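You operate a simulated robot arm through the tools that you are given. There is no shell and no other tool.

Carry out the task below with a simulated robot arm. There is one attempt and no reset: what you move stays moved.

JOB
Swap the empty core on the pay-off pin for the small pink spool and set the drag to 4.
Fine: switch the rewind bench off first; the core goes on the core peg; the other spools, dials, clamp lever and lock pin stay.
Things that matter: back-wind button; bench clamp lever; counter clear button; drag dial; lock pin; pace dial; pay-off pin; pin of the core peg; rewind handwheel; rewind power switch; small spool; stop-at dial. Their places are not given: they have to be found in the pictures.

The check looks at the end state, three seconds after you hand in, the way a careful person would. Anything else that was tipped, shoved, dropped, spilled or broken makes it a failure.

ROBOT AND FRAMES
A 6-joint arm with a two-finger gripper, fixed in place. Base frame: the origin is at the foot of the arm, x ahead of it, y to its left, z up; the work surface is at about z = 740. Readings come in mm, rad, newtons and seconds.
Its first joint turns from -2.897 to 2.897 rad. Payload 3.43 kg.
The tool frame sits at the grasp point between the pads (the TCP): z along the fingers, y along the line on which they close. The tips reach 20 mm beyond it. Largest opening 190 mm; the body of the gripper starts 248 mm behind the TCP.
Orientation is told as [roll, pitch, yaw] about the base's x, y, z axes, in that order, counted from this pose: with the fingers straight down and closing along the base's y, the tool's x points along the base's -x, its y along +y and its z along -z.

CONTROLS
- The arm moves only by the tool jog_arm. Its argument "series" is a list of rows, each a list of 7 numbers: the shift along the tool's x, y, z in units of 200 mm (1.0 is 200 mm), then the turn, a rotation vector about the tool's x, y, z in units of 90 degrees (1.0 is 90 degrees), then the gripper command, from -1 (shut) to 1 (fully open), values between in proportion. In form: [[x, y, z, wx, wy, wz, fingers], ...]. A call has 1 to 20 rows; each row is the pose to reach, as a shift and turn from the pose commanded when the call began, along the tool's axes at that moment. A call with a number of a shift or a turn outside -1 to 1 is refused whole. A row lasts 0.2 s, in which the tool goes at most 50 mm and 0.15 rad; a call with a longer step from one row to the next is refused whole, and so is a gripper value outside its range. Where a pose cannot be reached the arm comes as near as it can. A force on the tool above 90 N (or 10 N above the force at the start of the call, whichever is more), or a blocked arm, ends the call early, and 0.2 s more pass. The fingers move at their own pace (about 153 mm/s each) and stop on an object; they squeeze with about 28 N. The grip force told is the motor's: it shows also when the fingers shut on nothing. Time passes only in rows, and 0.2 s behind the last, so rows that repeat a pose let the fingers close. The reply holds the time, the measured pose of the TCP, the force on the tool along the base axes, the opening and the grip force, in the units named above and with some noise, with the torque about the TCP (base axes, N m) and any sound that the robot's microphone picked up, and new pictures: "pictures" is both (left out), scene, wrist or none.
- Cameras (640 x 400 px; columns grow to the right, rows downward): "scene" is fixed at [221.4, 648, 1337.9]; the picture's right is [-0.83, -0.56, 0.00], its down [-0.27, 0.40, -0.87] and it looks along [0.49, -0.73, -0.49] (base axes); focal length 290 px, centre (320, 200). "wrist" rides on the gripper at [70, -8, -288] in the tool frame; the picture's right is [0.12, 0.99, 0.00], its down [-0.96, 0.12, -0.25] and it looks along [-0.25, 0.03, 0.97] (tool axes); focal length 261 px, centre (320, 200).
- move_column(by): slides the trunk up (or, below 0, down) by that many mm; the arm rides with it, the base frame stays. It gives what a move gives, with no picture.
- probe_pixels(camera, pixels): for up to 12 pixels [column, row] of the newest picture of that camera ("zoom" is the newest enlarged one), the place [x, y, z] in the base frame of the surface seen there, good to about 2 mm, but the place of the scene camera against the robot may be out by one fixed shift of up to 25 mm in any direction. It takes no simulated time.
- inspect(camera, box): a new picture of the part [left, top, right, bottom] of that camera's present view, enlarged. It takes no simulated time.
- job_done(): hands the job in; it is judged then, once.

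Open the gripper and draw the arm clear of the work before you hand the job in, unless the task says otherwise.

The tools are called after ">>>" as a command line: name --pt "numbers of a row" for each row, then --argument value for the rest, lists and objects as JSON in quotes. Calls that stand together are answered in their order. jog_arm: Moves the arm, as the interface text tells. Its arguments: {"type":"object","properties":{"series":{"type":"array"},"pictures":{"type":"string","enum":["both","scene","wrist","none"]}},"required":["series"]} The other tools are called the same way: move_column (by) slides the trunk up or down; probe_pixels (camera, pixels) gives the place of the surface under pixels of a picture; inspect (camera, box) takes an enlarged picture of a part of a camera's view; job_done () hands the job in.

At the start:

```text
t: 0.0
ee_pos: [474.1, -507.6, 1071.8]
tcp_rot: [0.0, 0.0, 0.0]
force: [0.6, 0.0, -0.4]
ft_torque: [-0.02, -0.03, 0.0]
grip_width: 190.0
finger_force: 0.1
trunk travel left (down, up): [-225.0, 215.0]
```

scene: 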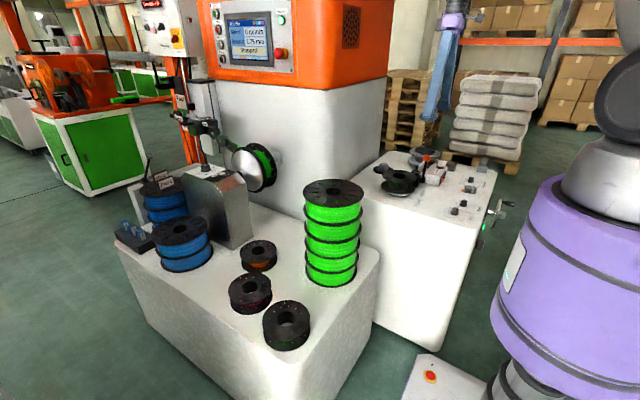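
wrist: 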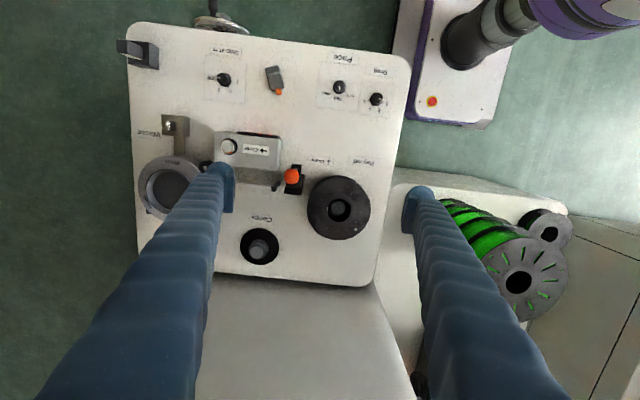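

The wrist picture shows the rewind bench with dials near (340,88), (376,98), (223,78), the pay-off with a core near (338,208) and the core peg at (260,246). I'll enlarge several parts to read them.

>>> inspect --camera "wrist" --box '[120, 10, 420, 200]'

>>> inspect --camera "wrist" --box '[120, 110, 420, 300]'

>>> inspect --camera "scene" --box '[350, 130, 530, 260]'

>>> inspect --camera "scene" --box '[110, 140, 390, 360]'

```text
2.11 times, centred on (270, 105) of wrist
```

zoom: 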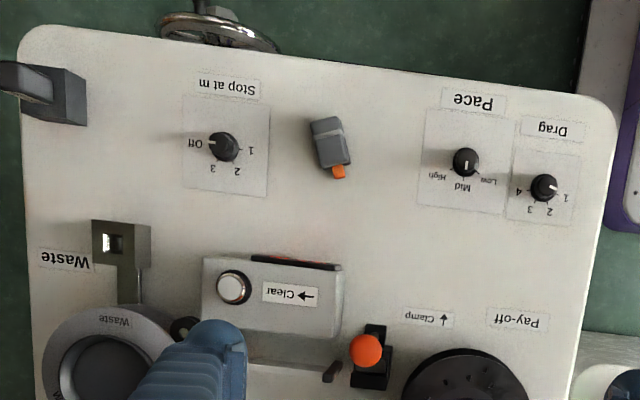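

```text
2.11 times, centred on (270, 205) of wrist
```

zoom: 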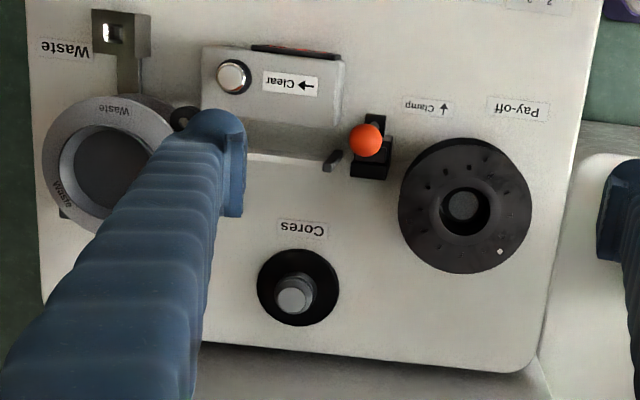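

```text
3.08 times, centred on (440, 195) of scene
```

zoom: 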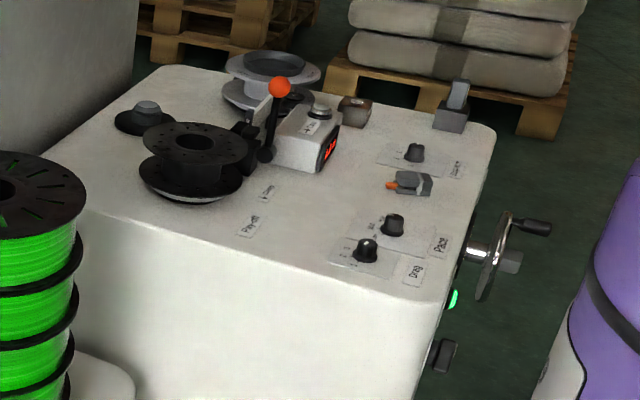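

```text
1.82 times, centred on (250, 250) of scene
```

zoom: 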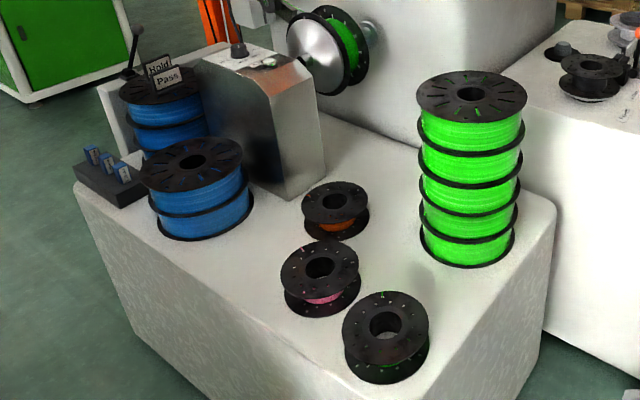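

The pink spool is the one at scene (250,293), between the orange (258,255) and green (286,325) ones. Now I enlarge the bench front with the green lamp and the black part below it, and probe the places of the key parts.

>>> inspect --camera "scene" --box '[440, 170, 540, 260]'

>>> inspect --camera "scene" --box '[430, 140, 510, 220]'

>>> inspect --camera "wrist" --box '[310, 60, 410, 122]'

>>> inspect --camera "wrist" --box '[110, 0, 310, 124]'

>>> probe_pixels --camera "wrist" --pixels '[[338, 210], [322, 195], [262, 248], [340, 88], [376, 98], [223, 78], [274, 78], [292, 176], [138, 53], [230, 146], [300, 120], [360, 130]]'

>>> probe_pixels --camera "scene" --pixels '[[250, 288], [262, 279], [258, 250], [286, 318], [300, 322], [400, 175], [391, 168], [331, 189], [453, 211], [456, 201], [478, 227], [482, 240]]'

```text
4.44 times, centred on (490, 215) of scene
```

zoom: 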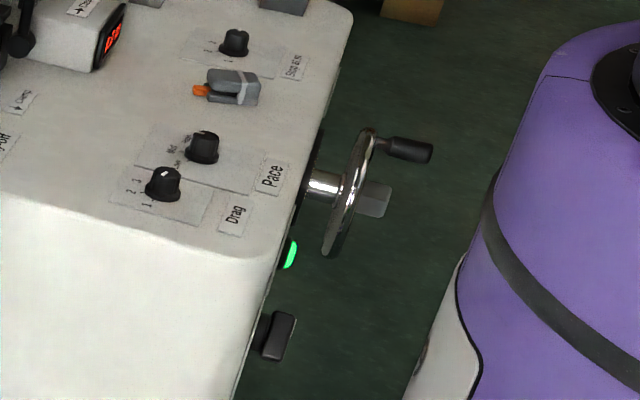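

```text
5.00 times, centred on (470, 180) of scene
```

zoom: 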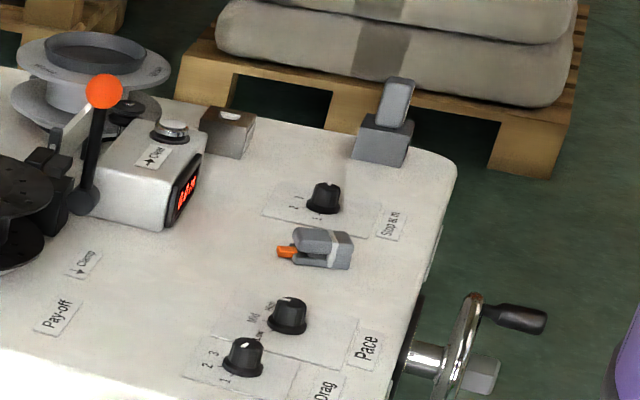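

```text
6.40 times, centred on (360, 91) of wrist
```

zoom: 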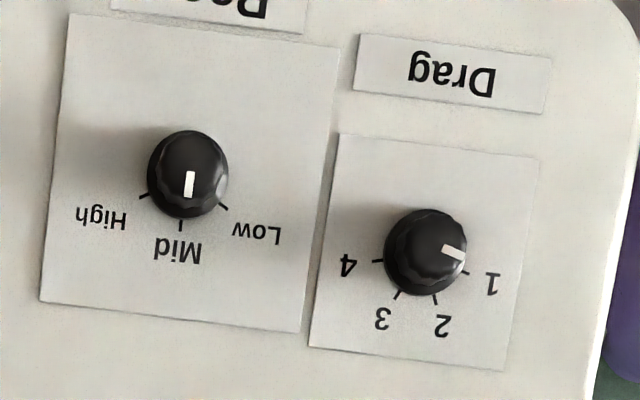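

```text
3.20 times, centred on (210, 62) of wrist
```

zoom: 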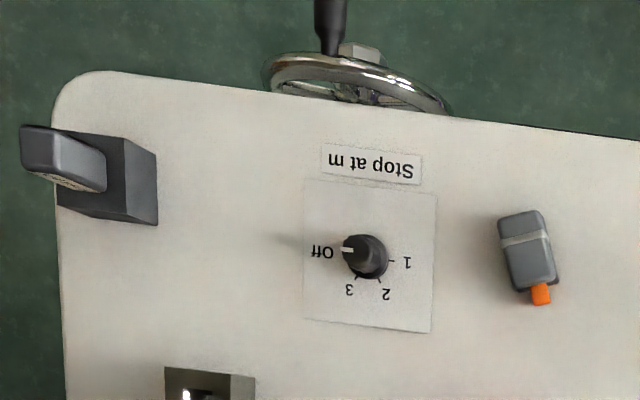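

```text
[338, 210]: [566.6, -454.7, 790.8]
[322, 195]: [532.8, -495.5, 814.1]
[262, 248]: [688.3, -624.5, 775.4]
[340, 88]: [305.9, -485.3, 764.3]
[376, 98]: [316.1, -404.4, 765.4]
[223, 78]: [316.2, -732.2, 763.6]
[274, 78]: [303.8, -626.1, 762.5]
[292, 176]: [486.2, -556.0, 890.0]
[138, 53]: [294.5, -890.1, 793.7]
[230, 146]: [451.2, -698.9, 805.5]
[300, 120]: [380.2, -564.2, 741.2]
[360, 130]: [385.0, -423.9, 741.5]
```

```text
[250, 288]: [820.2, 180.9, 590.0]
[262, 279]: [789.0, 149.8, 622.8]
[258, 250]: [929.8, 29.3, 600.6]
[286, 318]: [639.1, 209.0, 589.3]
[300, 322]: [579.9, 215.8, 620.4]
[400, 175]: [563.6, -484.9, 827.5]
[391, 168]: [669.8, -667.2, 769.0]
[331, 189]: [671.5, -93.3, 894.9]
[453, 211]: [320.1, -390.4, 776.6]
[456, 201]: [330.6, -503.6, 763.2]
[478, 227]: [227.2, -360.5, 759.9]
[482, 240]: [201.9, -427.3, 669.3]
```

Drag points at 1, Pace at Mid, Stop-at Off. The green lamp and a black part are on the front face (scene about (483,227) and (481,245)); I'll look closer at the gray block at wrist (138,53), the gray/orange item at (274,78) and the front-face parts.

>>> inspect --camera "wrist" --box '[110, 30, 174, 70]'

>>> inspect --camera "wrist" --box '[240, 55, 304, 105]'

>>> inspect --camera "scene" --box '[460, 190, 524, 260]'

>>> probe_pixels --camera "scene" --pixels '[[483, 227], [482, 245], [480, 247], [484, 243], [491, 211], [503, 213], [508, 204], [475, 245], [496, 225], [483, 222]]'

>>> inspect --camera "wrist" --box '[230, 120, 394, 222]'

```text
10.00 times, centred on (142, 50) of wrist
```

zoom: 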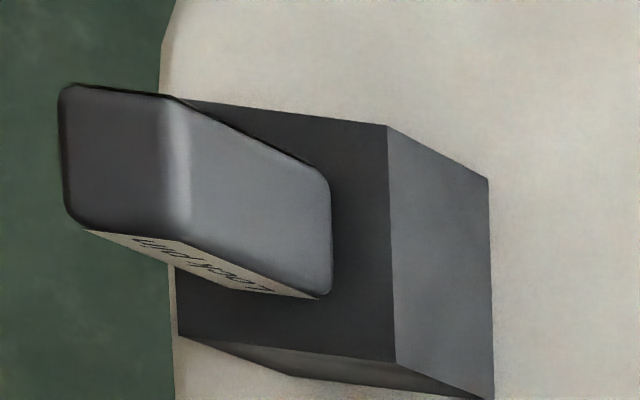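

```text
8.00 times, centred on (272, 80) of wrist
```

zoom: 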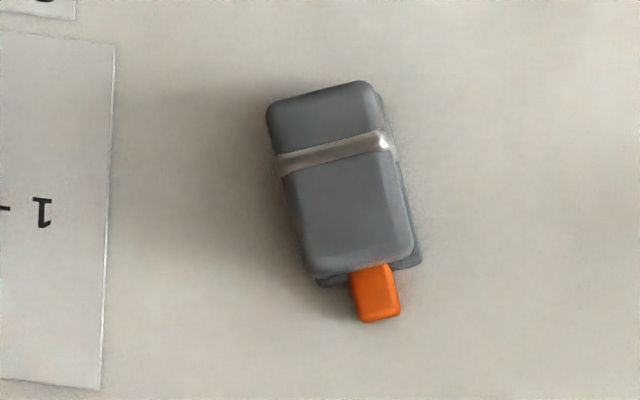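

```text
5.71 times, centred on (492, 225) of scene
```

zoom: 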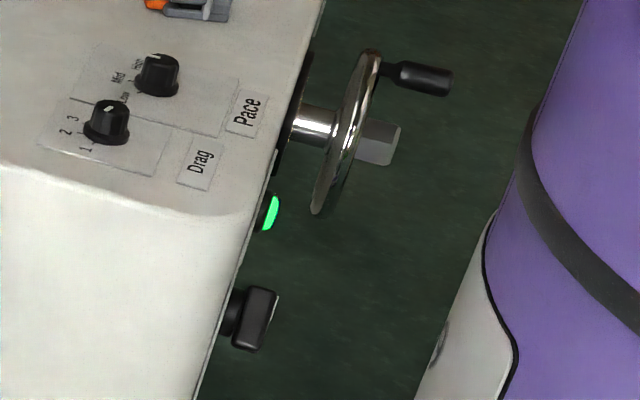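

```text
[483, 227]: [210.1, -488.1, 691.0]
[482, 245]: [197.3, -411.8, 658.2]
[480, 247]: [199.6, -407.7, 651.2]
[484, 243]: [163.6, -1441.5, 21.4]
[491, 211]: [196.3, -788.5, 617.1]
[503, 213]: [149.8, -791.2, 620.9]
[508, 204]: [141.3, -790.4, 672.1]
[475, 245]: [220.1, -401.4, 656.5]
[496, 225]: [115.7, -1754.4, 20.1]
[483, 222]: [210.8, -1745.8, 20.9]
```

```text
3.90 times, centred on (312, 171) of wrist
```

zoom: 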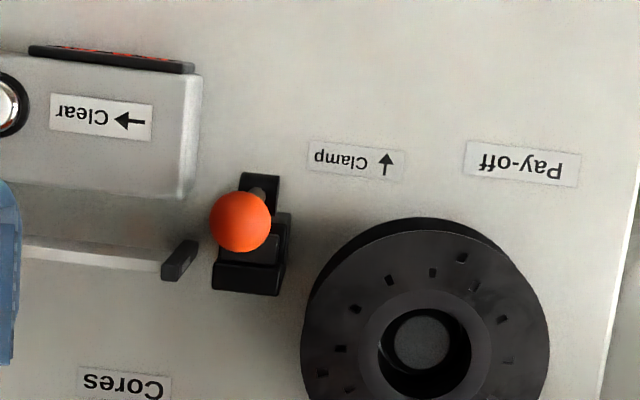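

The gray block at the corner carries "lock pin" text, so it stays. The black part below the green lamp on the front face (around (200,-410,655)) is the candidate power switch; I tilt the wrist camera back toward the robot to look at that face.

>>> jog_arm --pt "0.17 0.03 0.06 0 -0.05 0 1" --pt "0.34 0.06 0.12 0 -0.1 0 1" --pt "0.51 0.08 0.18 0 -0.15 0 1" --pt "0.68 0.11 0.24 0 -0.2 0 1" --pt "0.87 0.14 0.3 0 -0.25 0 1" --pictures "wrist"

```text
t: 1.2
ee_pos: [297.7, -474.7, 1012.8]
tcp_rot: [-0.002, -0.394, -0.002]
force: [1.2, -0.5, 0.4]
ft_torque: [-0.02, -0.05, -0.01]
grip_width: 190.2
finger_force: 0.0
trunk travel left (down, up): [-225.0, 215.0]
```

wrist: 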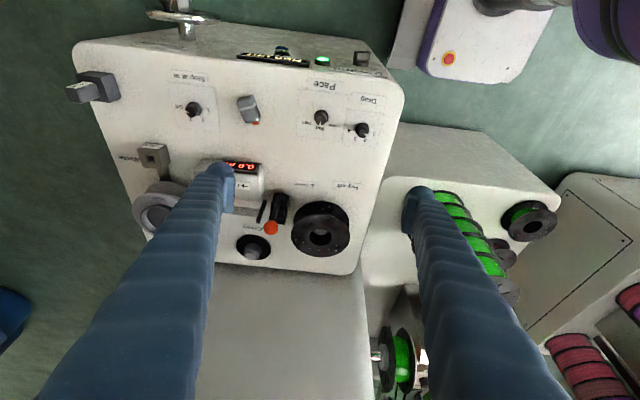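

The front face is coming into view at the top (lamp at (323,61), black switch at (361,58), another button at (283,50)). I continue the same tilt and shift to see the face squarely.

>>> jog_arm --pt "0.18 0.03 0.05 0 -0.05 0 1" --pt "0.36 0.05 0.1 0 -0.1 0 1" --pt "0.54 0.08 0.14 0 -0.15 0 1" --pt "0.72 0.1 0.19 0 -0.2 0 1" --pt "0.9 0.125 0.24 0 -0.25 0 1" --pictures "both"

```text
t: 2.4
ee_pos: [145.0, -467.8, 911.5]
tcp_rot: [0.023, -0.783, -0.012]
force: [-0.1, 0.7, -0.9]
ft_torque: [0.06, -0.07, 0.0]
grip_width: 190.0
finger_force: 0.1
out of reach, approached as far as the arm can: row 5
trunk travel left (down, up): [-225.0, 215.0]
```

scene: 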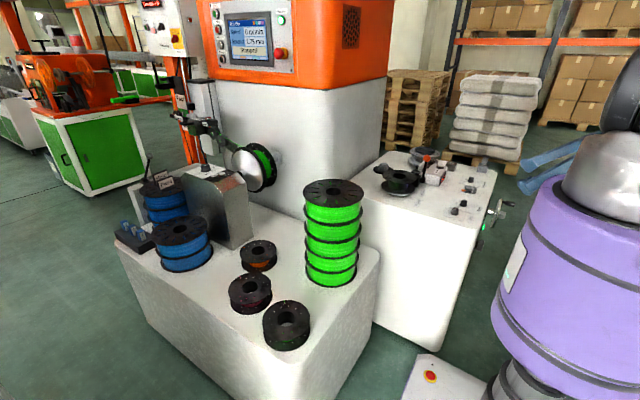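
wrist: 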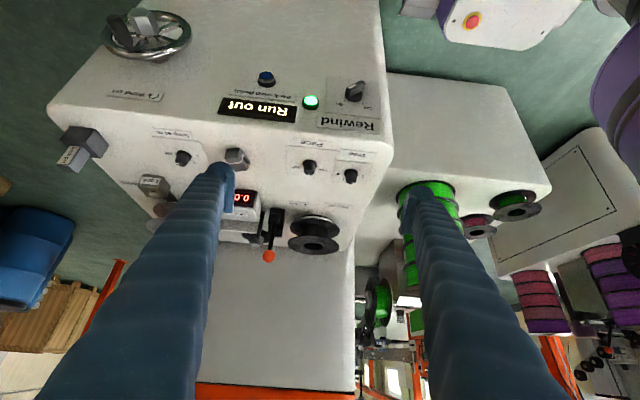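

The front face now shows the "Run out" display, a green lamp at (310,101), a rotary switch at (355,90) over the "Rewind" label and a blue button at (267,78). I enlarge these and probe them.

>>> inspect --camera "wrist" --box '[290, 65, 390, 128]'

>>> inspect --camera "wrist" --box '[90, 0, 300, 130]'

>>> probe_pixels --camera "wrist" --pixels '[[355, 90], [350, 97], [360, 84], [340, 85], [372, 92], [310, 101], [267, 78], [340, 60], [300, 60], [372, 75]]'

```text
6.35 times, centred on (340, 96) of wrist
```

zoom: 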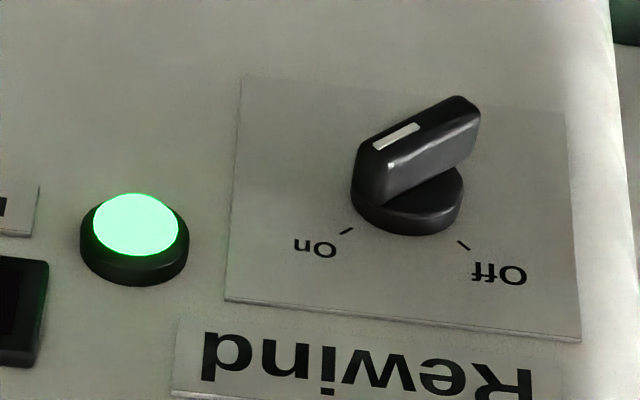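

```text
3.05 times, centred on (195, 65) of wrist
```

zoom: 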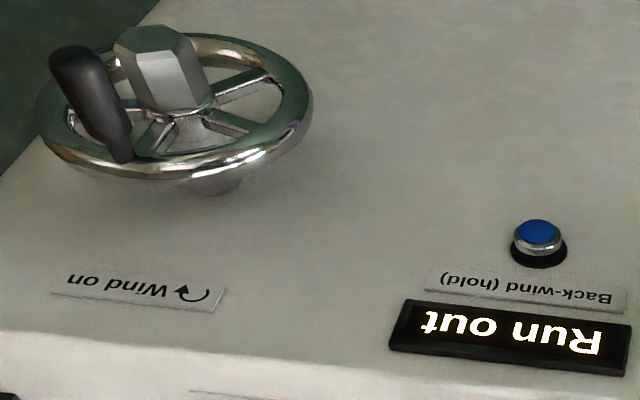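

```text
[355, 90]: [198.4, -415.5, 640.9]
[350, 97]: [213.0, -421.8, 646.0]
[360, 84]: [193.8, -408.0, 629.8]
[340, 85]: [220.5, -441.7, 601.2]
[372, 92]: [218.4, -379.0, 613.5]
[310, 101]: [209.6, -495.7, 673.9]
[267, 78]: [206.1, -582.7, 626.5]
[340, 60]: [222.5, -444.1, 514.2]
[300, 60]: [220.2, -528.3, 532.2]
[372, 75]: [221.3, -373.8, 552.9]
```

The switch is a rotary bar knob at about (200,-415,640), pointing at On; Off lies toward +y. I enlarge it again and probe its edges to get its exact size and axis.

>>> inspect --camera "wrist" --box '[325, 75, 389, 115]'

>>> probe_pixels --camera "scene" --pixels '[[600, 190], [585, 210], [555, 165], [620, 90], [480, 145]]'

```text
10.00 times, centred on (357, 95) of wrist
```

zoom: 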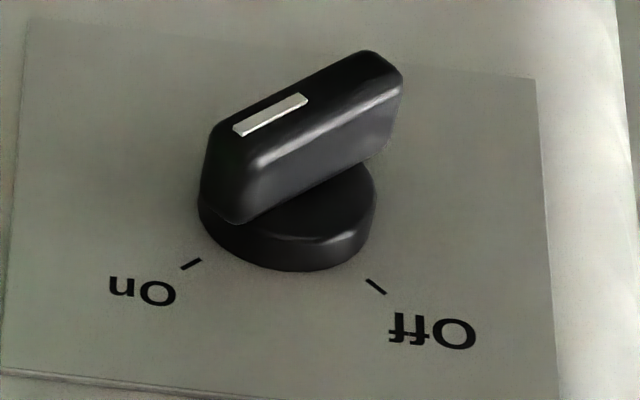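

```text
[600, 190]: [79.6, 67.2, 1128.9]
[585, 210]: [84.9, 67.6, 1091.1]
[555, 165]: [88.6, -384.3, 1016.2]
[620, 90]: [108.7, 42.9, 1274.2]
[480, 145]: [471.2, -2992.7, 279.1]
```

>>> probe_pixels --camera "zoom" --pixels '[[240, 140], [300, 100], [370, 65], [250, 205], [330, 170], [385, 120], [290, 262], [340, 225], [191, 264], [375, 286], [395, 75], [212, 200]]'

```text
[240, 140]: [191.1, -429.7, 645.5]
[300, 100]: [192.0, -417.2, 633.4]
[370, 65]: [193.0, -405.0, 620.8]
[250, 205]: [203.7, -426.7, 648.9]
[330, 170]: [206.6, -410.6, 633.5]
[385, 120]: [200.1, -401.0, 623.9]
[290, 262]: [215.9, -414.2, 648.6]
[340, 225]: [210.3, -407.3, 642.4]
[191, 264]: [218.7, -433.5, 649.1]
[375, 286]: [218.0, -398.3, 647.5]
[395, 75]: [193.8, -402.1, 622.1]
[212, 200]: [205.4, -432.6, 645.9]
```

Knob axis is about (y -416.5, z 634), face at x≈219, bar protrudes to x≈192 and is about 40 mm long; On tick at y -433, Off tick at y -398. I bring the tool back to vertical in front of the face, closing the fingers, to push the bar over to Off from above.

>>> jog_arm --pt "0.026 0 0.066 0 0.0833 0 -1" --pt "0.052 0 0.132 0 0.1667 0 -1" --pt "0.078 0 0.198 0 0.25 0 -1" --pt "0.104 0 0.264 0 0.3333 0 -1" --pt "0.13 -0.005 0.33 0 0.4167 0 -1" --pt "0.156 -0.005 0.396 0 0.5 0 -1" --pt "0.156 -0.005 0.396 0 0.5 0 -1" --pictures "both"

```text
t: 4.0
ee_pos: [177.8, -463.6, 836.0]
tcp_rot: [0.008, -0.024, 0.0]
force: [-1.1, 0.4, 0.7]
ft_torque: [-0.03, 0.01, 0.0]
grip_width: 0.0
finger_force: 27.5
out of reach, approached as far as the arm can: row 6, 7
trunk travel left (down, up): [-225.0, 215.0]
```

scene: 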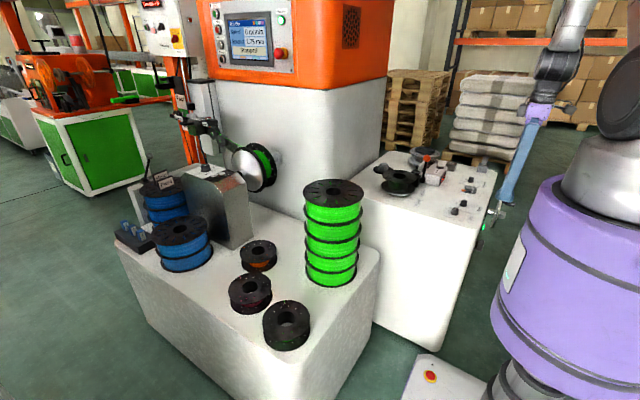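
wrist: 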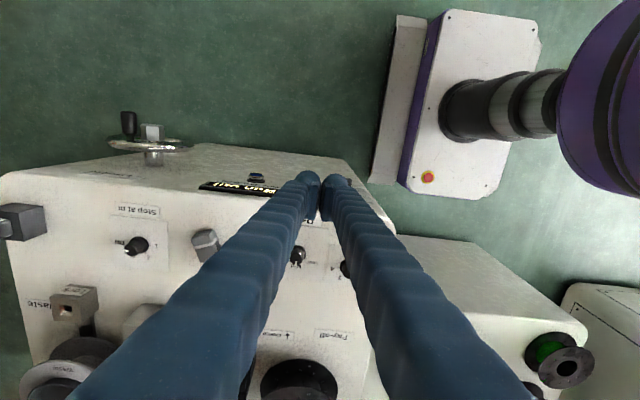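

The arm stops at z≈836 because it is too folded at this trunk height, with the closed fingers at (178,-464), clear of the face and of the knob. I lower the trunk so the fingertips come down beside the knob.

>>> move_column --by -120

```text
t: 5.5
ee_pos: [177.9, -463.5, 717.5]
tcp_rot: [0.008, -0.026, -0.002]
force: [0.3, -0.2, 0.2]
ft_torque: [0.01, -0.03, 0.03]
grip_width: 0.0
finger_force: 28.1
trunk travel left (down, up): [-105.0, 335.0]
```

The fingertips are at z≈697, still beside and above the knob. I lower the trunk another 45 mm, to put the tips near z 652.

>>> move_column --by -45

>>> jog_arm --pt "0 0 0 0 0 0 -1" --pictures "both"

```text
t: 6.4
ee_pos: [178.1, -463.2, 672.2]
tcp_rot: [0.009, -0.026, 0.0]
force: [-1.0, -0.8, 0.3]
ft_torque: [0.01, -0.01, 0.01]
grip_width: 0.4
finger_force: 28.3
trunk travel left (down, up): [-60.0, 380.0]
```

```text
t: 6.8
ee_pos: [179.2, -464.1, 671.6]
tcp_rot: [0.008, -0.026, 0.001]
force: [0.4, 0.2, -0.6]
ft_torque: [-0.02, 0.0, -0.03]
grip_width: 0.0
finger_force: 28.1
trunk travel left (down, up): [-60.0, 380.0]
```

scene: 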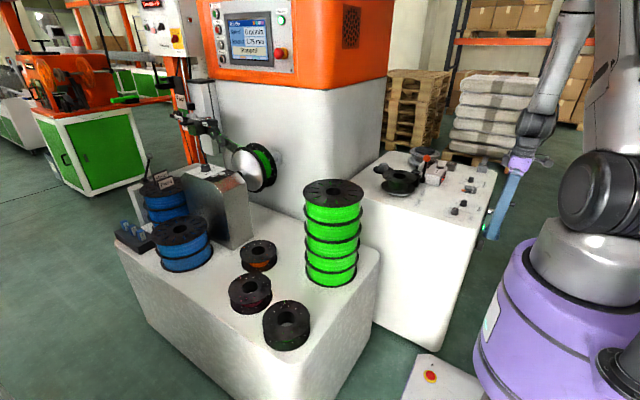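
wrist: 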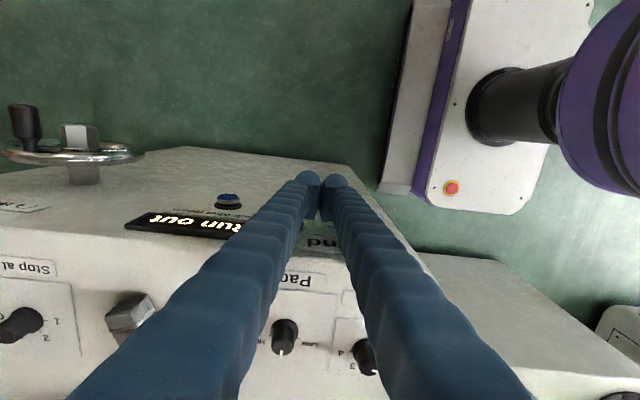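

The commanded pose follows the reached one. Since I must move toward +y (smaller radius), I raise the arm 45 mm and shift 8 mm toward the face first, then use the remaining trunk travel to come down.

>>> jog_arm --pt "-0.02 0 -0.11 0 0 0 -1" --pt "-0.04 0 -0.225 0 0 0 -1" --pictures "none"

>>> move_column --by -55

```text
t: 7.4
ee_pos: [182.7, -464.6, 717.9]
tcp_rot: [0.009, -0.027, -0.002]
force: [0.7, 1.0, -1.1]
ft_torque: [0.04, -0.01, -0.05]
grip_width: 0.0
finger_force: 28.0
trunk travel left (down, up): [-60.0, 380.0]
```

```text
t: 8.3
ee_pos: [182.5, -463.3, 664.1]
tcp_rot: [0.008, -0.028, -0.001]
force: [0.1, 0.2, -0.2]
ft_torque: [-0.02, 0.01, 0.01]
grip_width: 0.0
finger_force: 27.6
trunk travel left (down, up): [-5.0, 435.0]
```

The tips are at about (183,-463,644), beside the bar's On end (y≈-434). I push slowly toward +y by about 30 mm, with force readings watching for a stop.

>>> jog_arm --pt "-0.015 0.02 0.015 0 0 0 -1" --pt "-0.015 0.04 0.015 0 0 0 -1" --pt "-0.015 0.06 0.015 0 0 0 -1" --pt "-0.015 0.08 0.015 0 0 0 -1" --pt "-0.015 0.1 0.015 0 0 0 -1" --pt "-0.015 0.12 0.015 0 0 0 -1" --pictures "both"

```text
t: 9.7
ee_pos: [187.0, -447.5, 664.4]
tcp_rot: [-0.004, -0.031, -0.002]
force: [-9.5, -47.1, 49.6]
ft_torque: [0.1, -0.18, -0.07]
grip_width: 0.0
finger_force: 28.4
trunk travel left (down, up): [-5.0, 435.0]
```

scene: 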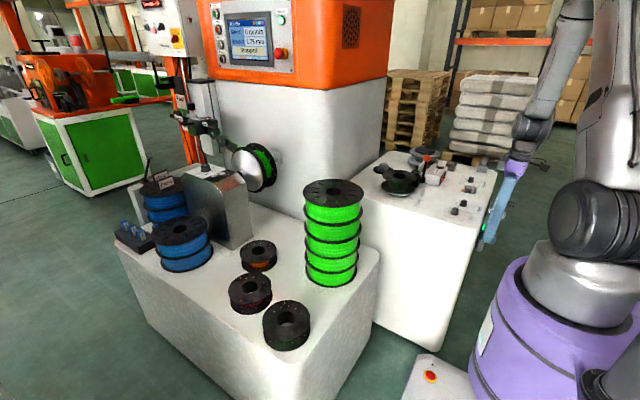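
wrist: 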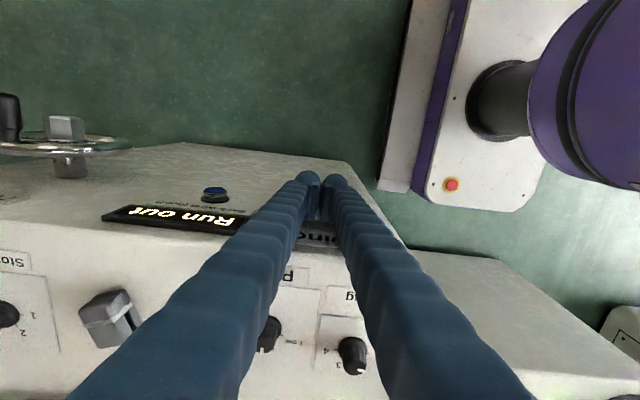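

The reading (−47 N in y, +50 N in z) shows the fingertip corner is pressing straight along the bar from its end, giving no turning moment. I back off in -y, go about 20 mm deeper, and then check the pose before pushing from lower down with an upward arc.

>>> jog_arm --pt "0 -0.06 0 0 0 0 -1" --pt "0 -0.12 0 0 0 0 -1" --pt "0 -0.12 0.05 0 0 0 -1" --pt "0 -0.12 0.09 0 0 0 -1" --pictures "wrist"

```text
t: 10.6
ee_pos: [186.7, -456.8, 658.4]
tcp_rot: [0.015, -0.026, 0.001]
force: [-7.3, 10.5, 61.4]
ft_torque: [1.9, -0.44, 0.34]
grip_width: 0.0
finger_force: 27.4
trunk travel left (down, up): [-5.0, 435.0]
stopped in row 4: the force on the tool passed its limit at 123 N (the readings are from after the stop); the commanded pose is now the measured one
```

wrist: 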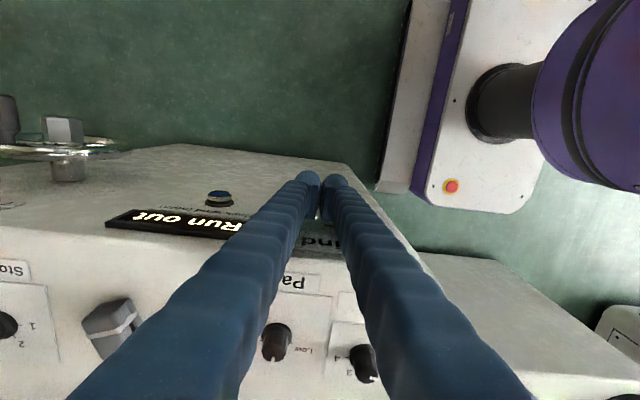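

The upward force and torque place the contact at about 28 mm to +y of the tool centre, so the fingers are thicker outward than I assumed or are touching the bar end. I enlarge the fingertips to understand.

>>> inspect --camera "wrist" --box '[270, 150, 380, 220]'

>>> inspect --camera "scene" --box '[450, 150, 560, 260]'

>>> probe_pixels --camera "wrist" --pixels '[[302, 180], [310, 175], [330, 180], [345, 182], [352, 186], [297, 185], [355, 200]]'

```text
5.71 times, centred on (325, 185) of wrist
```

zoom: 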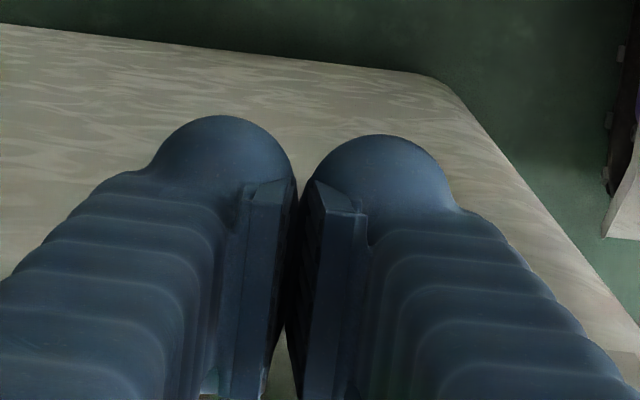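

```text
3.64 times, centred on (505, 205) of scene
```

zoom: 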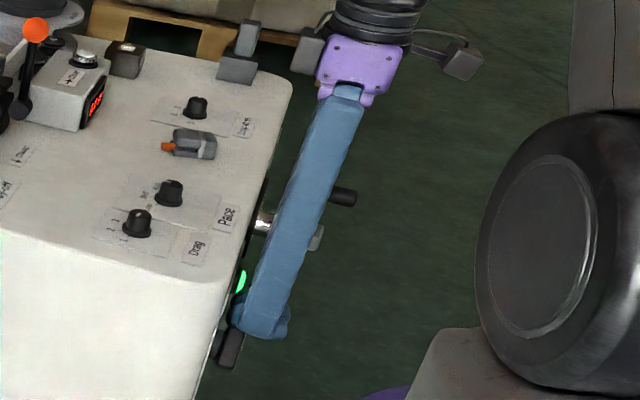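

```text
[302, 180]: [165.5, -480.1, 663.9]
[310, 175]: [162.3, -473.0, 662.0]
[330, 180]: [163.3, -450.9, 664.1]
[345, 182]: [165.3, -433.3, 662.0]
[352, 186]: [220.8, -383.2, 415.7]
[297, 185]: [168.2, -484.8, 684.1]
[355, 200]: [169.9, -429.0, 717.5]
```

The fingers are really about 28 mm thick each, so I was pressing on the bar's end from above. I go up, 15 mm further to -y, and down beside the bar's end.

>>> jog_arm --pt "0 0 -0.05 0 0 0 -1" --pt "0 -0.08 -0.05 0 0 0 -1" --pt "0 -0.08 0.0 0 0 0 -1" --pt "0 -0.08 0.04 0 0 0 -1" --pt "0 -0.08 0.07 0 0 0 -1" --pictures "wrist"

```text
t: 11.8
ee_pos: [187.2, -475.6, 640.0]
tcp_rot: [0.018, -0.027, 0.002]
force: [0.0, 1.0, 0.0]
ft_torque: [0.04, 0.01, -0.01]
grip_width: 0.2
finger_force: 27.9
trunk travel left (down, up): [-5.0, 435.0]
```

wrist: 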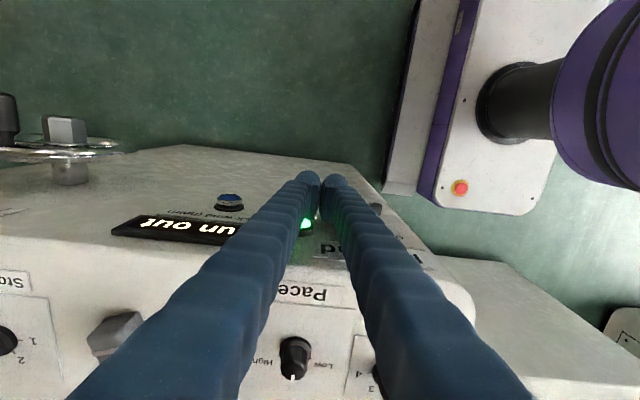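

No contact now; the fingertips are at z≈620 with the +y side at about -447. I push +y while rising, so the bar end is carried up and over.

>>> jog_arm --pt "0 0.04 0 0 0 0 -1" --pt "0 0.055 0 0 0 0 -1" --pt "0 0.07 -0.02 0 0 0 -1" --pt "0 0.085 -0.04 0 0 0 -1" --pt "0 0.1 -0.06 0 0 0 -1" --pt "0 0.115 -0.075 0 0 0 -1" --pt "0 0.13 -0.085 0 0 0 -1" --pt "0 0.15 -0.09 0 0 0 -1" --pictures "both"

```text
t: 13.6
ee_pos: [185.8, -445.4, 658.3]
tcp_rot: [0.017, -0.026, 0.001]
force: [-0.2, -1.1, 0.5]
ft_torque: [-0.01, -0.03, 0.02]
grip_width: 0.1
finger_force: 27.6
trunk travel left (down, up): [-5.0, 435.0]
```

scene: 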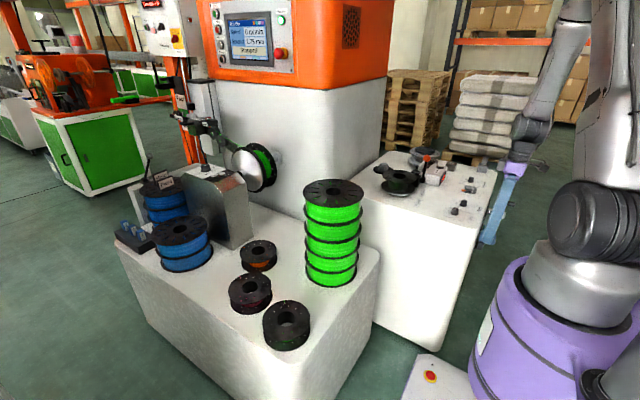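
wrist: 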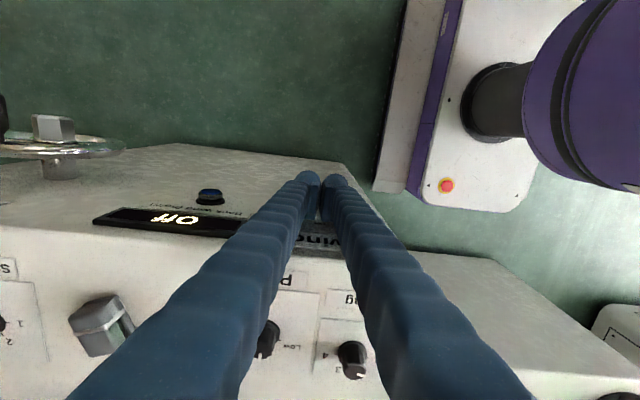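

The display now reads "Off" at (175,217), and there is no force: the switch snapped over. I back away in -y and raise the arm, then raise the trunk, and look at the knob.

>>> jog_arm --pt "0 -0.08 0 0 0 0 -1" --pt "0 -0.1 -0.1 0 0 0 -1" --pt "0 -0.1 -0.25 0 0 0 -1" --pt "0 -0.1 -0.45 0 0 0 -1" --pt "0 -0.1 -0.65 0 0 0 -1" --pictures "none"

>>> move_column --by 220

>>> inspect --camera "wrist" --box '[0, 0, 640, 400]'

>>> inspect --camera "scene" --box '[440, 170, 540, 260]'

```text
t: 14.8
ee_pos: [181.4, -467.2, 791.9]
tcp_rot: [0.018, -0.027, 0.001]
force: [0.7, -0.7, -0.5]
ft_torque: [0.09, 0.02, -0.05]
grip_width: 0.0
finger_force: 27.5
trunk travel left (down, up): [-5.0, 435.0]
```

```text
t: 17.1
ee_pos: [183.3, -468.2, 1011.6]
tcp_rot: [0.018, -0.025, -0.001]
force: [0.5, -0.5, -0.3]
ft_torque: [-0.02, 0.02, 0.0]
grip_width: 0.0
finger_force: 27.8
trunk travel left (down, up): [-225.0, 215.0]
```

```text
1.00 times, centred on (320, 200) of wrist (not enlarged: the box is as wide or as high as the picture)
```

zoom: 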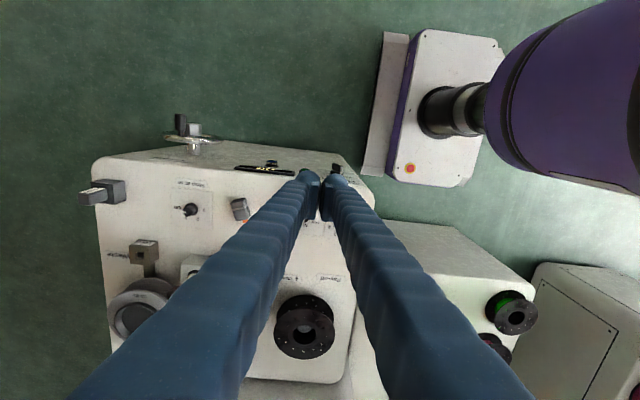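

```text
4.44 times, centred on (490, 215) of scene
```

zoom: 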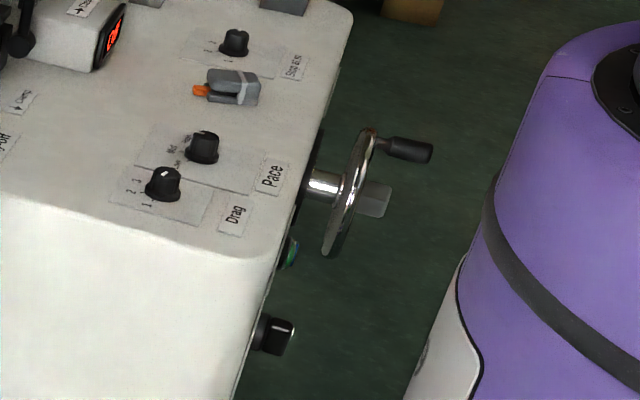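

Lamp is dark and the knob points to Off. Now I open the fingers and move over the pay-off pin, straightening the tool, to view the core from above.

>>> jog_arm --pt "-0.2 0.01 0 0.0115 0.0166 0 0.5" --pt "-0.4 0.02 0 0.0115 0.0166 0 0.5" --pt "-0.6 0.03 0 0.0115 0.0166 0 0.5" --pt "-0.8 0.05 0 0.0115 0.0166 0 0.5" --pt "-0.98 0.06 0 0.0115 0.0166 0 0.5" --pictures "none"

>>> jog_arm --pt "-0.2 0 0 0 0 0 0.5" --pt "-0.4 0 0 0 0 0 0.5" --pt "-0.6 0 0 0 0 0 0.5" --pt "-0.8 0 0.0 0 0 0 0.5" --pt "-0.93 0 0 0 0 0 0.5" --pictures "both"

```text
t: 18.3
ee_pos: [376.9, -454.5, 1017.7]
tcp_rot: [-0.001, 0.002, 0.003]
force: [-0.1, 0.3, 0.6]
ft_torque: [-0.04, 0.0, 0.0]
grip_width: 142.6
finger_force: 0.2
trunk travel left (down, up): [-225.0, 215.0]
```

```text
t: 19.5
ee_pos: [565.0, -456.2, 1017.9]
tcp_rot: [0.0, 0.002, 0.003]
force: [0.2, 0.3, -0.4]
ft_torque: [0.03, 0.02, -0.02]
grip_width: 142.7
finger_force: 0.1
trunk travel left (down, up): [-225.0, 215.0]
```

scene: 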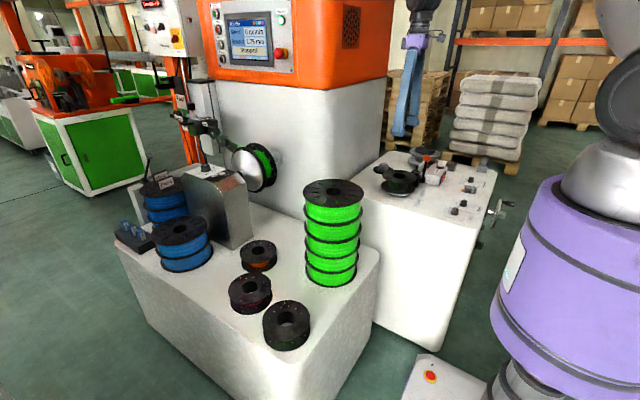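
wrist: 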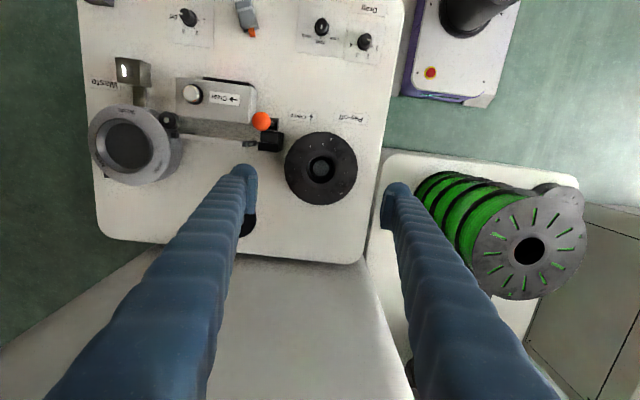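

The core is visible from above at (320,168). I enlarge it and probe its flange, hole and the pin.

>>> inspect --camera "wrist" --box '[240, 100, 400, 220]'

>>> inspect --camera "wrist" --box '[272, 128, 368, 208]'

>>> inspect --camera "scene" --box '[360, 145, 450, 205]'

```text
3.33 times, centred on (320, 160) of wrist
```

zoom: 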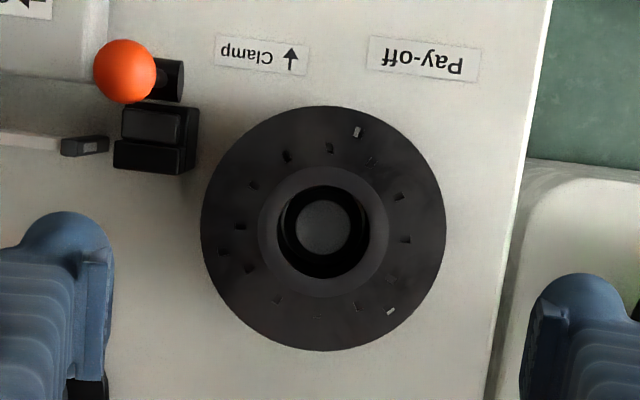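

```text
5.00 times, centred on (320, 168) of wrist
```

zoom: 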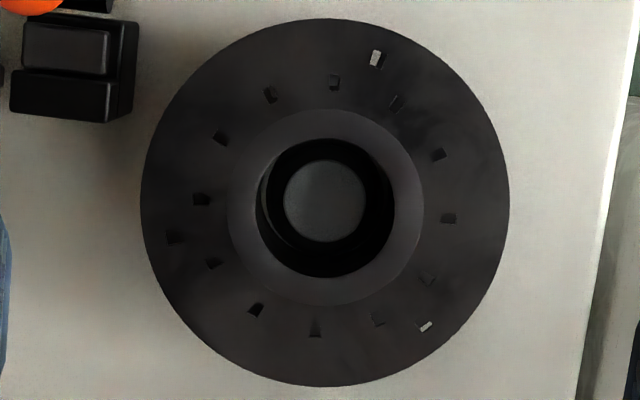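

```text
6.67 times, centred on (405, 175) of scene
```

zoom: 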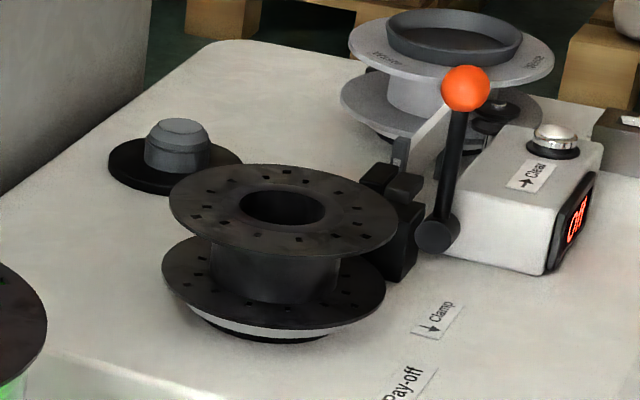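

I probe the flange edges, hole edges and pin top in the wrist picture.

>>> probe_pixels --camera "wrist" --pixels '[[286, 169], [356, 169], [321, 134], [321, 203], [304, 168], [339, 168], [321, 168], [316, 168], [326, 168], [322, 152], [262, 121], [258, 145]]'

>>> probe_pixels --camera "scene" --pixels '[[405, 168], [401, 162], [389, 161], [386, 164], [405, 190], [404, 183], [399, 196], [425, 140], [422, 150]]'

```text
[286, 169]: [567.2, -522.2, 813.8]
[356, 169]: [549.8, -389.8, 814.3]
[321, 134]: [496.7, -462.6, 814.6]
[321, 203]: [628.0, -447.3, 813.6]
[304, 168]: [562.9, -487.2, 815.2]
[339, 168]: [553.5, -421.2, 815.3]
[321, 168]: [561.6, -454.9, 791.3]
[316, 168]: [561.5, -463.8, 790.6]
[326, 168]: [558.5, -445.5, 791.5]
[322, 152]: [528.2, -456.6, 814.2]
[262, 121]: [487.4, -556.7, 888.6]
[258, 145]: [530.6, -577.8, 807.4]
```

```text
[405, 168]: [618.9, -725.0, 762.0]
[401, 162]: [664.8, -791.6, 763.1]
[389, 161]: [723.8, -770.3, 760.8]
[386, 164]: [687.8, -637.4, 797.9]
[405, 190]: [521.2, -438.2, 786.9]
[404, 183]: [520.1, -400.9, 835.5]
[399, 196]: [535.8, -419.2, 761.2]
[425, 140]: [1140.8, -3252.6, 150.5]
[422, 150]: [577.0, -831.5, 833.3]
```

Flange diameter is about 139 mm with the centre near (561,-455) and top at z≈814; pin top at z 791. I check the space around: the wall behind the bench at (300,300), the peg and the area beside the clamp.

>>> probe_pixels --camera "wrist" --pixels '[[300, 270], [300, 300], [300, 350], [330, 255], [345, 258], [249, 225], [249, 215], [270, 250], [380, 260], [100, 300], [250, 180], [265, 140]]'

```text
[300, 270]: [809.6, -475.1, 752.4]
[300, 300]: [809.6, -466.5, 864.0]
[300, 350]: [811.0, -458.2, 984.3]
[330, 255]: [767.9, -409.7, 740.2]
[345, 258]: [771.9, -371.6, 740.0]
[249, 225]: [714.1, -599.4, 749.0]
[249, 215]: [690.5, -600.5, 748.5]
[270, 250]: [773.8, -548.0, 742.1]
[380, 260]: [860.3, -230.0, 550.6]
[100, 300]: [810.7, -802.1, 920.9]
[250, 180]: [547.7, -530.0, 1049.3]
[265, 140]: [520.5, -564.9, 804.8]
```

A wall stands at x≈810 and the clamp block is near (520,-565), so I grip the core with the fingers closing along x. I turn the tool by -90° yaw over the pin and open to about 165 mm.

>>> jog_arm --pt "0.02 0.005 0 0 0 0.0909 0.737" --pt "0.02 0.005 0 0 0 0.1818 0.737" --pt "0.02 0.005 0 0 0 0.2727 0.737" --pt "0.02 0.005 0 0 0 0.3636 0.737" --pt "0.02 0.005 0 0 0 0.4545 0.737" --pt "0.02 0.005 0 0 0 0.5454 0.737" --pt "0.02 0.005 0 0 0 0.6363 0.737" --pt "0.02 0.005 0 0 0 0.7272 0.737" --pt "0.02 0.005 0 0 0 0.8181 0.737" --pt "0.02 0.005 0 0 0 0.909 0.737" --pt "0.02 0.005 0 0 0 1.0 0.737" --pictures "both"

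```text
t: 21.9
ee_pos: [561.7, -454.9, 1016.2]
tcp_rot: [-0.004, -0.002, -1.574]
force: [0.5, 0.4, -0.2]
ft_torque: [-0.02, 0.0, -0.02]
grip_width: 164.9
finger_force: 0.1
trunk travel left (down, up): [-225.0, 215.0]
```

scene: 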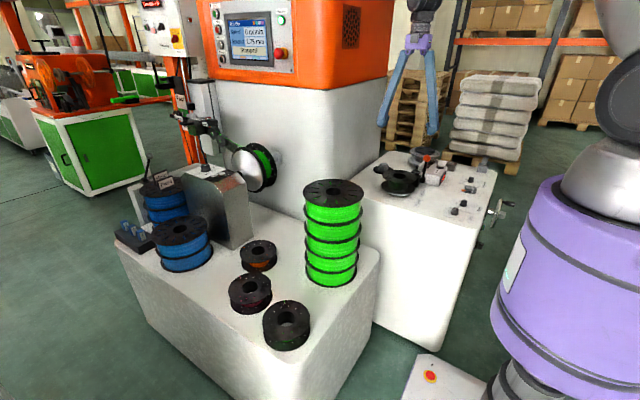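
wrist: 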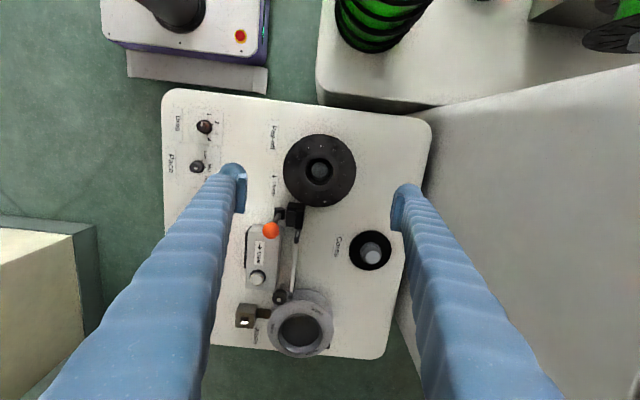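

The core is at (320,170) and the core peg at (372,252). I enlarge and probe both from this pose for exact centres.

>>> inspect --camera "wrist" --box '[336, 222, 408, 282]'

>>> probe_pixels --camera "wrist" --pixels '[[285, 171], [354, 170], [319, 136], [320, 205], [319, 170], [372, 254], [366, 254], [378, 254], [372, 248], [372, 261], [302, 210], [290, 210]]'

```text
6.67 times, centred on (372, 252) of wrist
```

zoom: 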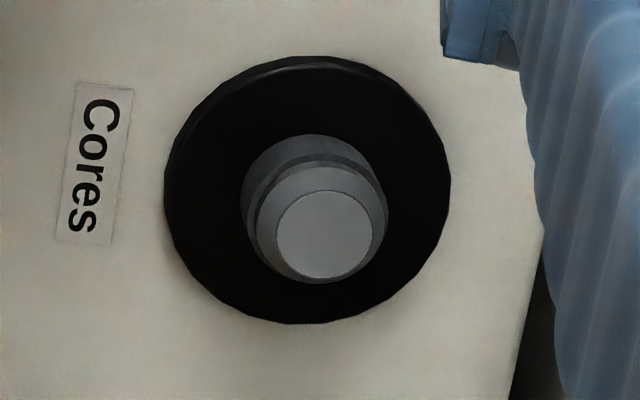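

```text
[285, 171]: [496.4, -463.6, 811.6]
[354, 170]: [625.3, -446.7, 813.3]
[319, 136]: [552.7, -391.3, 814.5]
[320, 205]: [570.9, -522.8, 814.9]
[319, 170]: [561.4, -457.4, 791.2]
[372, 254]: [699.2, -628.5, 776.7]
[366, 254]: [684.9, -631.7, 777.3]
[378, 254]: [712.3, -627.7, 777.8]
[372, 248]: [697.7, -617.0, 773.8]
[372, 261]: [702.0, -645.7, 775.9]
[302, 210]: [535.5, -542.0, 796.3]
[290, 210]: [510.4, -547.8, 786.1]
```

I probe the peg's top face and base disc on the enlarged picture to find its axis.

>>> probe_pixels --camera "zoom" --pixels '[[325, 235], [282, 235], [368, 235], [325, 195], [325, 274], [172, 190], [444, 190], [307, 62], [307, 318], [315, 142], [248, 210], [300, 290]]'

```text
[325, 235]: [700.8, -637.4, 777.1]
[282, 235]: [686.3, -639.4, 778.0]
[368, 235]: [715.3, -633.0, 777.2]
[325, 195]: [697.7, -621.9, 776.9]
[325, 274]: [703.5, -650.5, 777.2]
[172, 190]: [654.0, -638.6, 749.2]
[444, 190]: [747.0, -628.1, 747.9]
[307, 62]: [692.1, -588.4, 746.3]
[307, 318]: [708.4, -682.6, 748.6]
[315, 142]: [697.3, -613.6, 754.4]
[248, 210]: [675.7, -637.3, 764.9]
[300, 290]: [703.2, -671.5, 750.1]
```

Peg axis ≈ (700.5,-635.5), top z 777, base disc z 748.5. I descend over the core to just above its flange first.

>>> jog_arm --pt "-0.005 -0.003 0.2 0 0 0 0.737" --pt "-0.005 -0.003 0.4 0 0 0 0.737" --pt "-0.005 -0.003 0.6 0 0 0 0.737" --pt "-0.005 -0.003 0.75 0 0 0 0.737" --pt "-0.005 -0.003 0.85 0 0 0 0.737" --pictures "both"

```text
t: 23.1
ee_pos: [560.5, -453.9, 847.2]
tcp_rot: [0.0, -0.001, -1.569]
force: [-0.5, -0.3, -0.1]
ft_torque: [0.0, 0.02, -0.04]
grip_width: 165.2
finger_force: 0.1
trunk travel left (down, up): [-225.0, 215.0]
```

scene: 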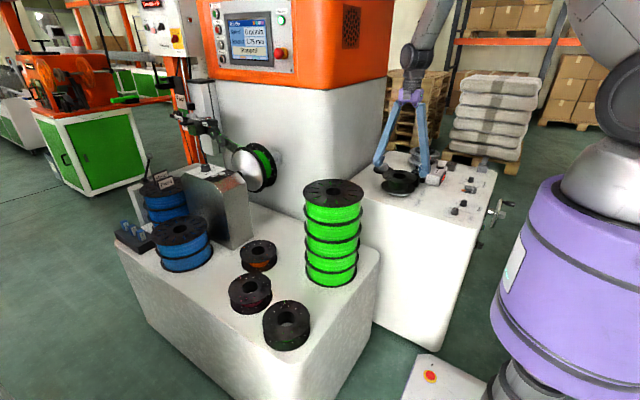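
wrist: 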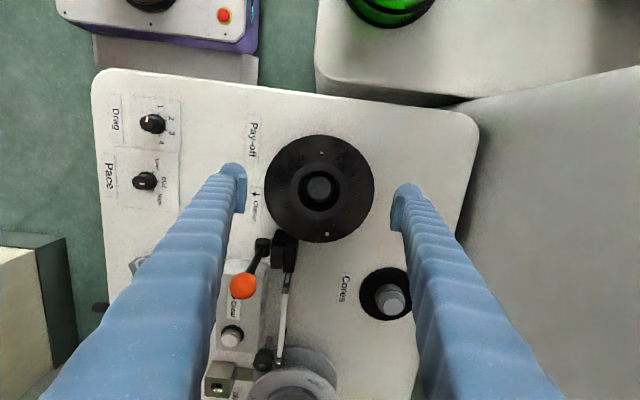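

The fingers straddle the core with room on both sides and clear of the clamp lever. I go down to TCP z≈780 so the pads meet both flanges.

>>> jog_arm --pt "-0.005 0 0.1 0 0 0 0.737" --pt "-0.005 0 0.2 0 0 0 0.737" --pt "-0.005 0 0.28 0 0 0 0.737" --pt "-0.005 0 0.335 0 0 0 0.737" --pictures "both"

```text
t: 24.1
ee_pos: [561.5, -457.1, 779.0]
tcp_rot: [-0.001, -0.001, -1.568]
force: [0.1, -0.1, 0.2]
ft_torque: [0.03, 0.06, -0.04]
grip_width: 165.1
finger_force: 0.1
trunk travel left (down, up): [-225.0, 215.0]
```

scene: 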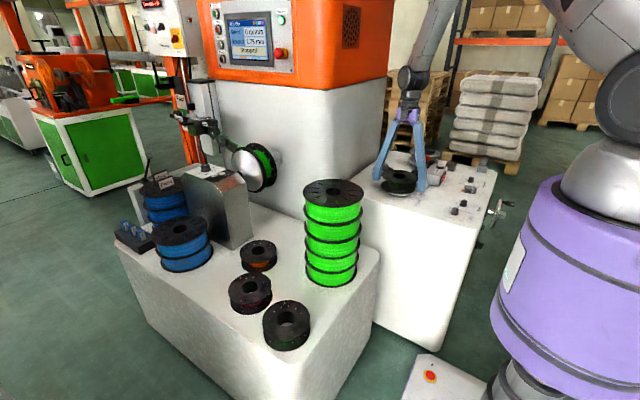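
wrist: 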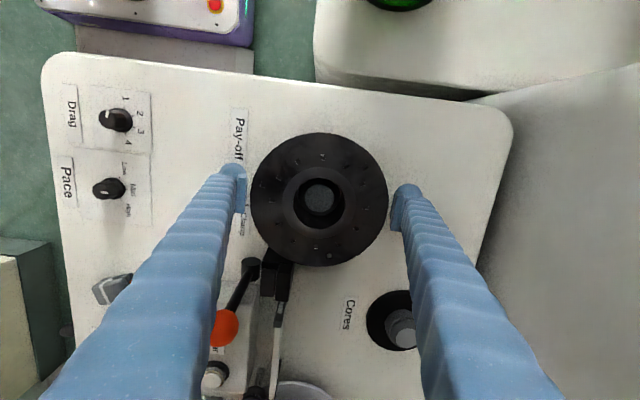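

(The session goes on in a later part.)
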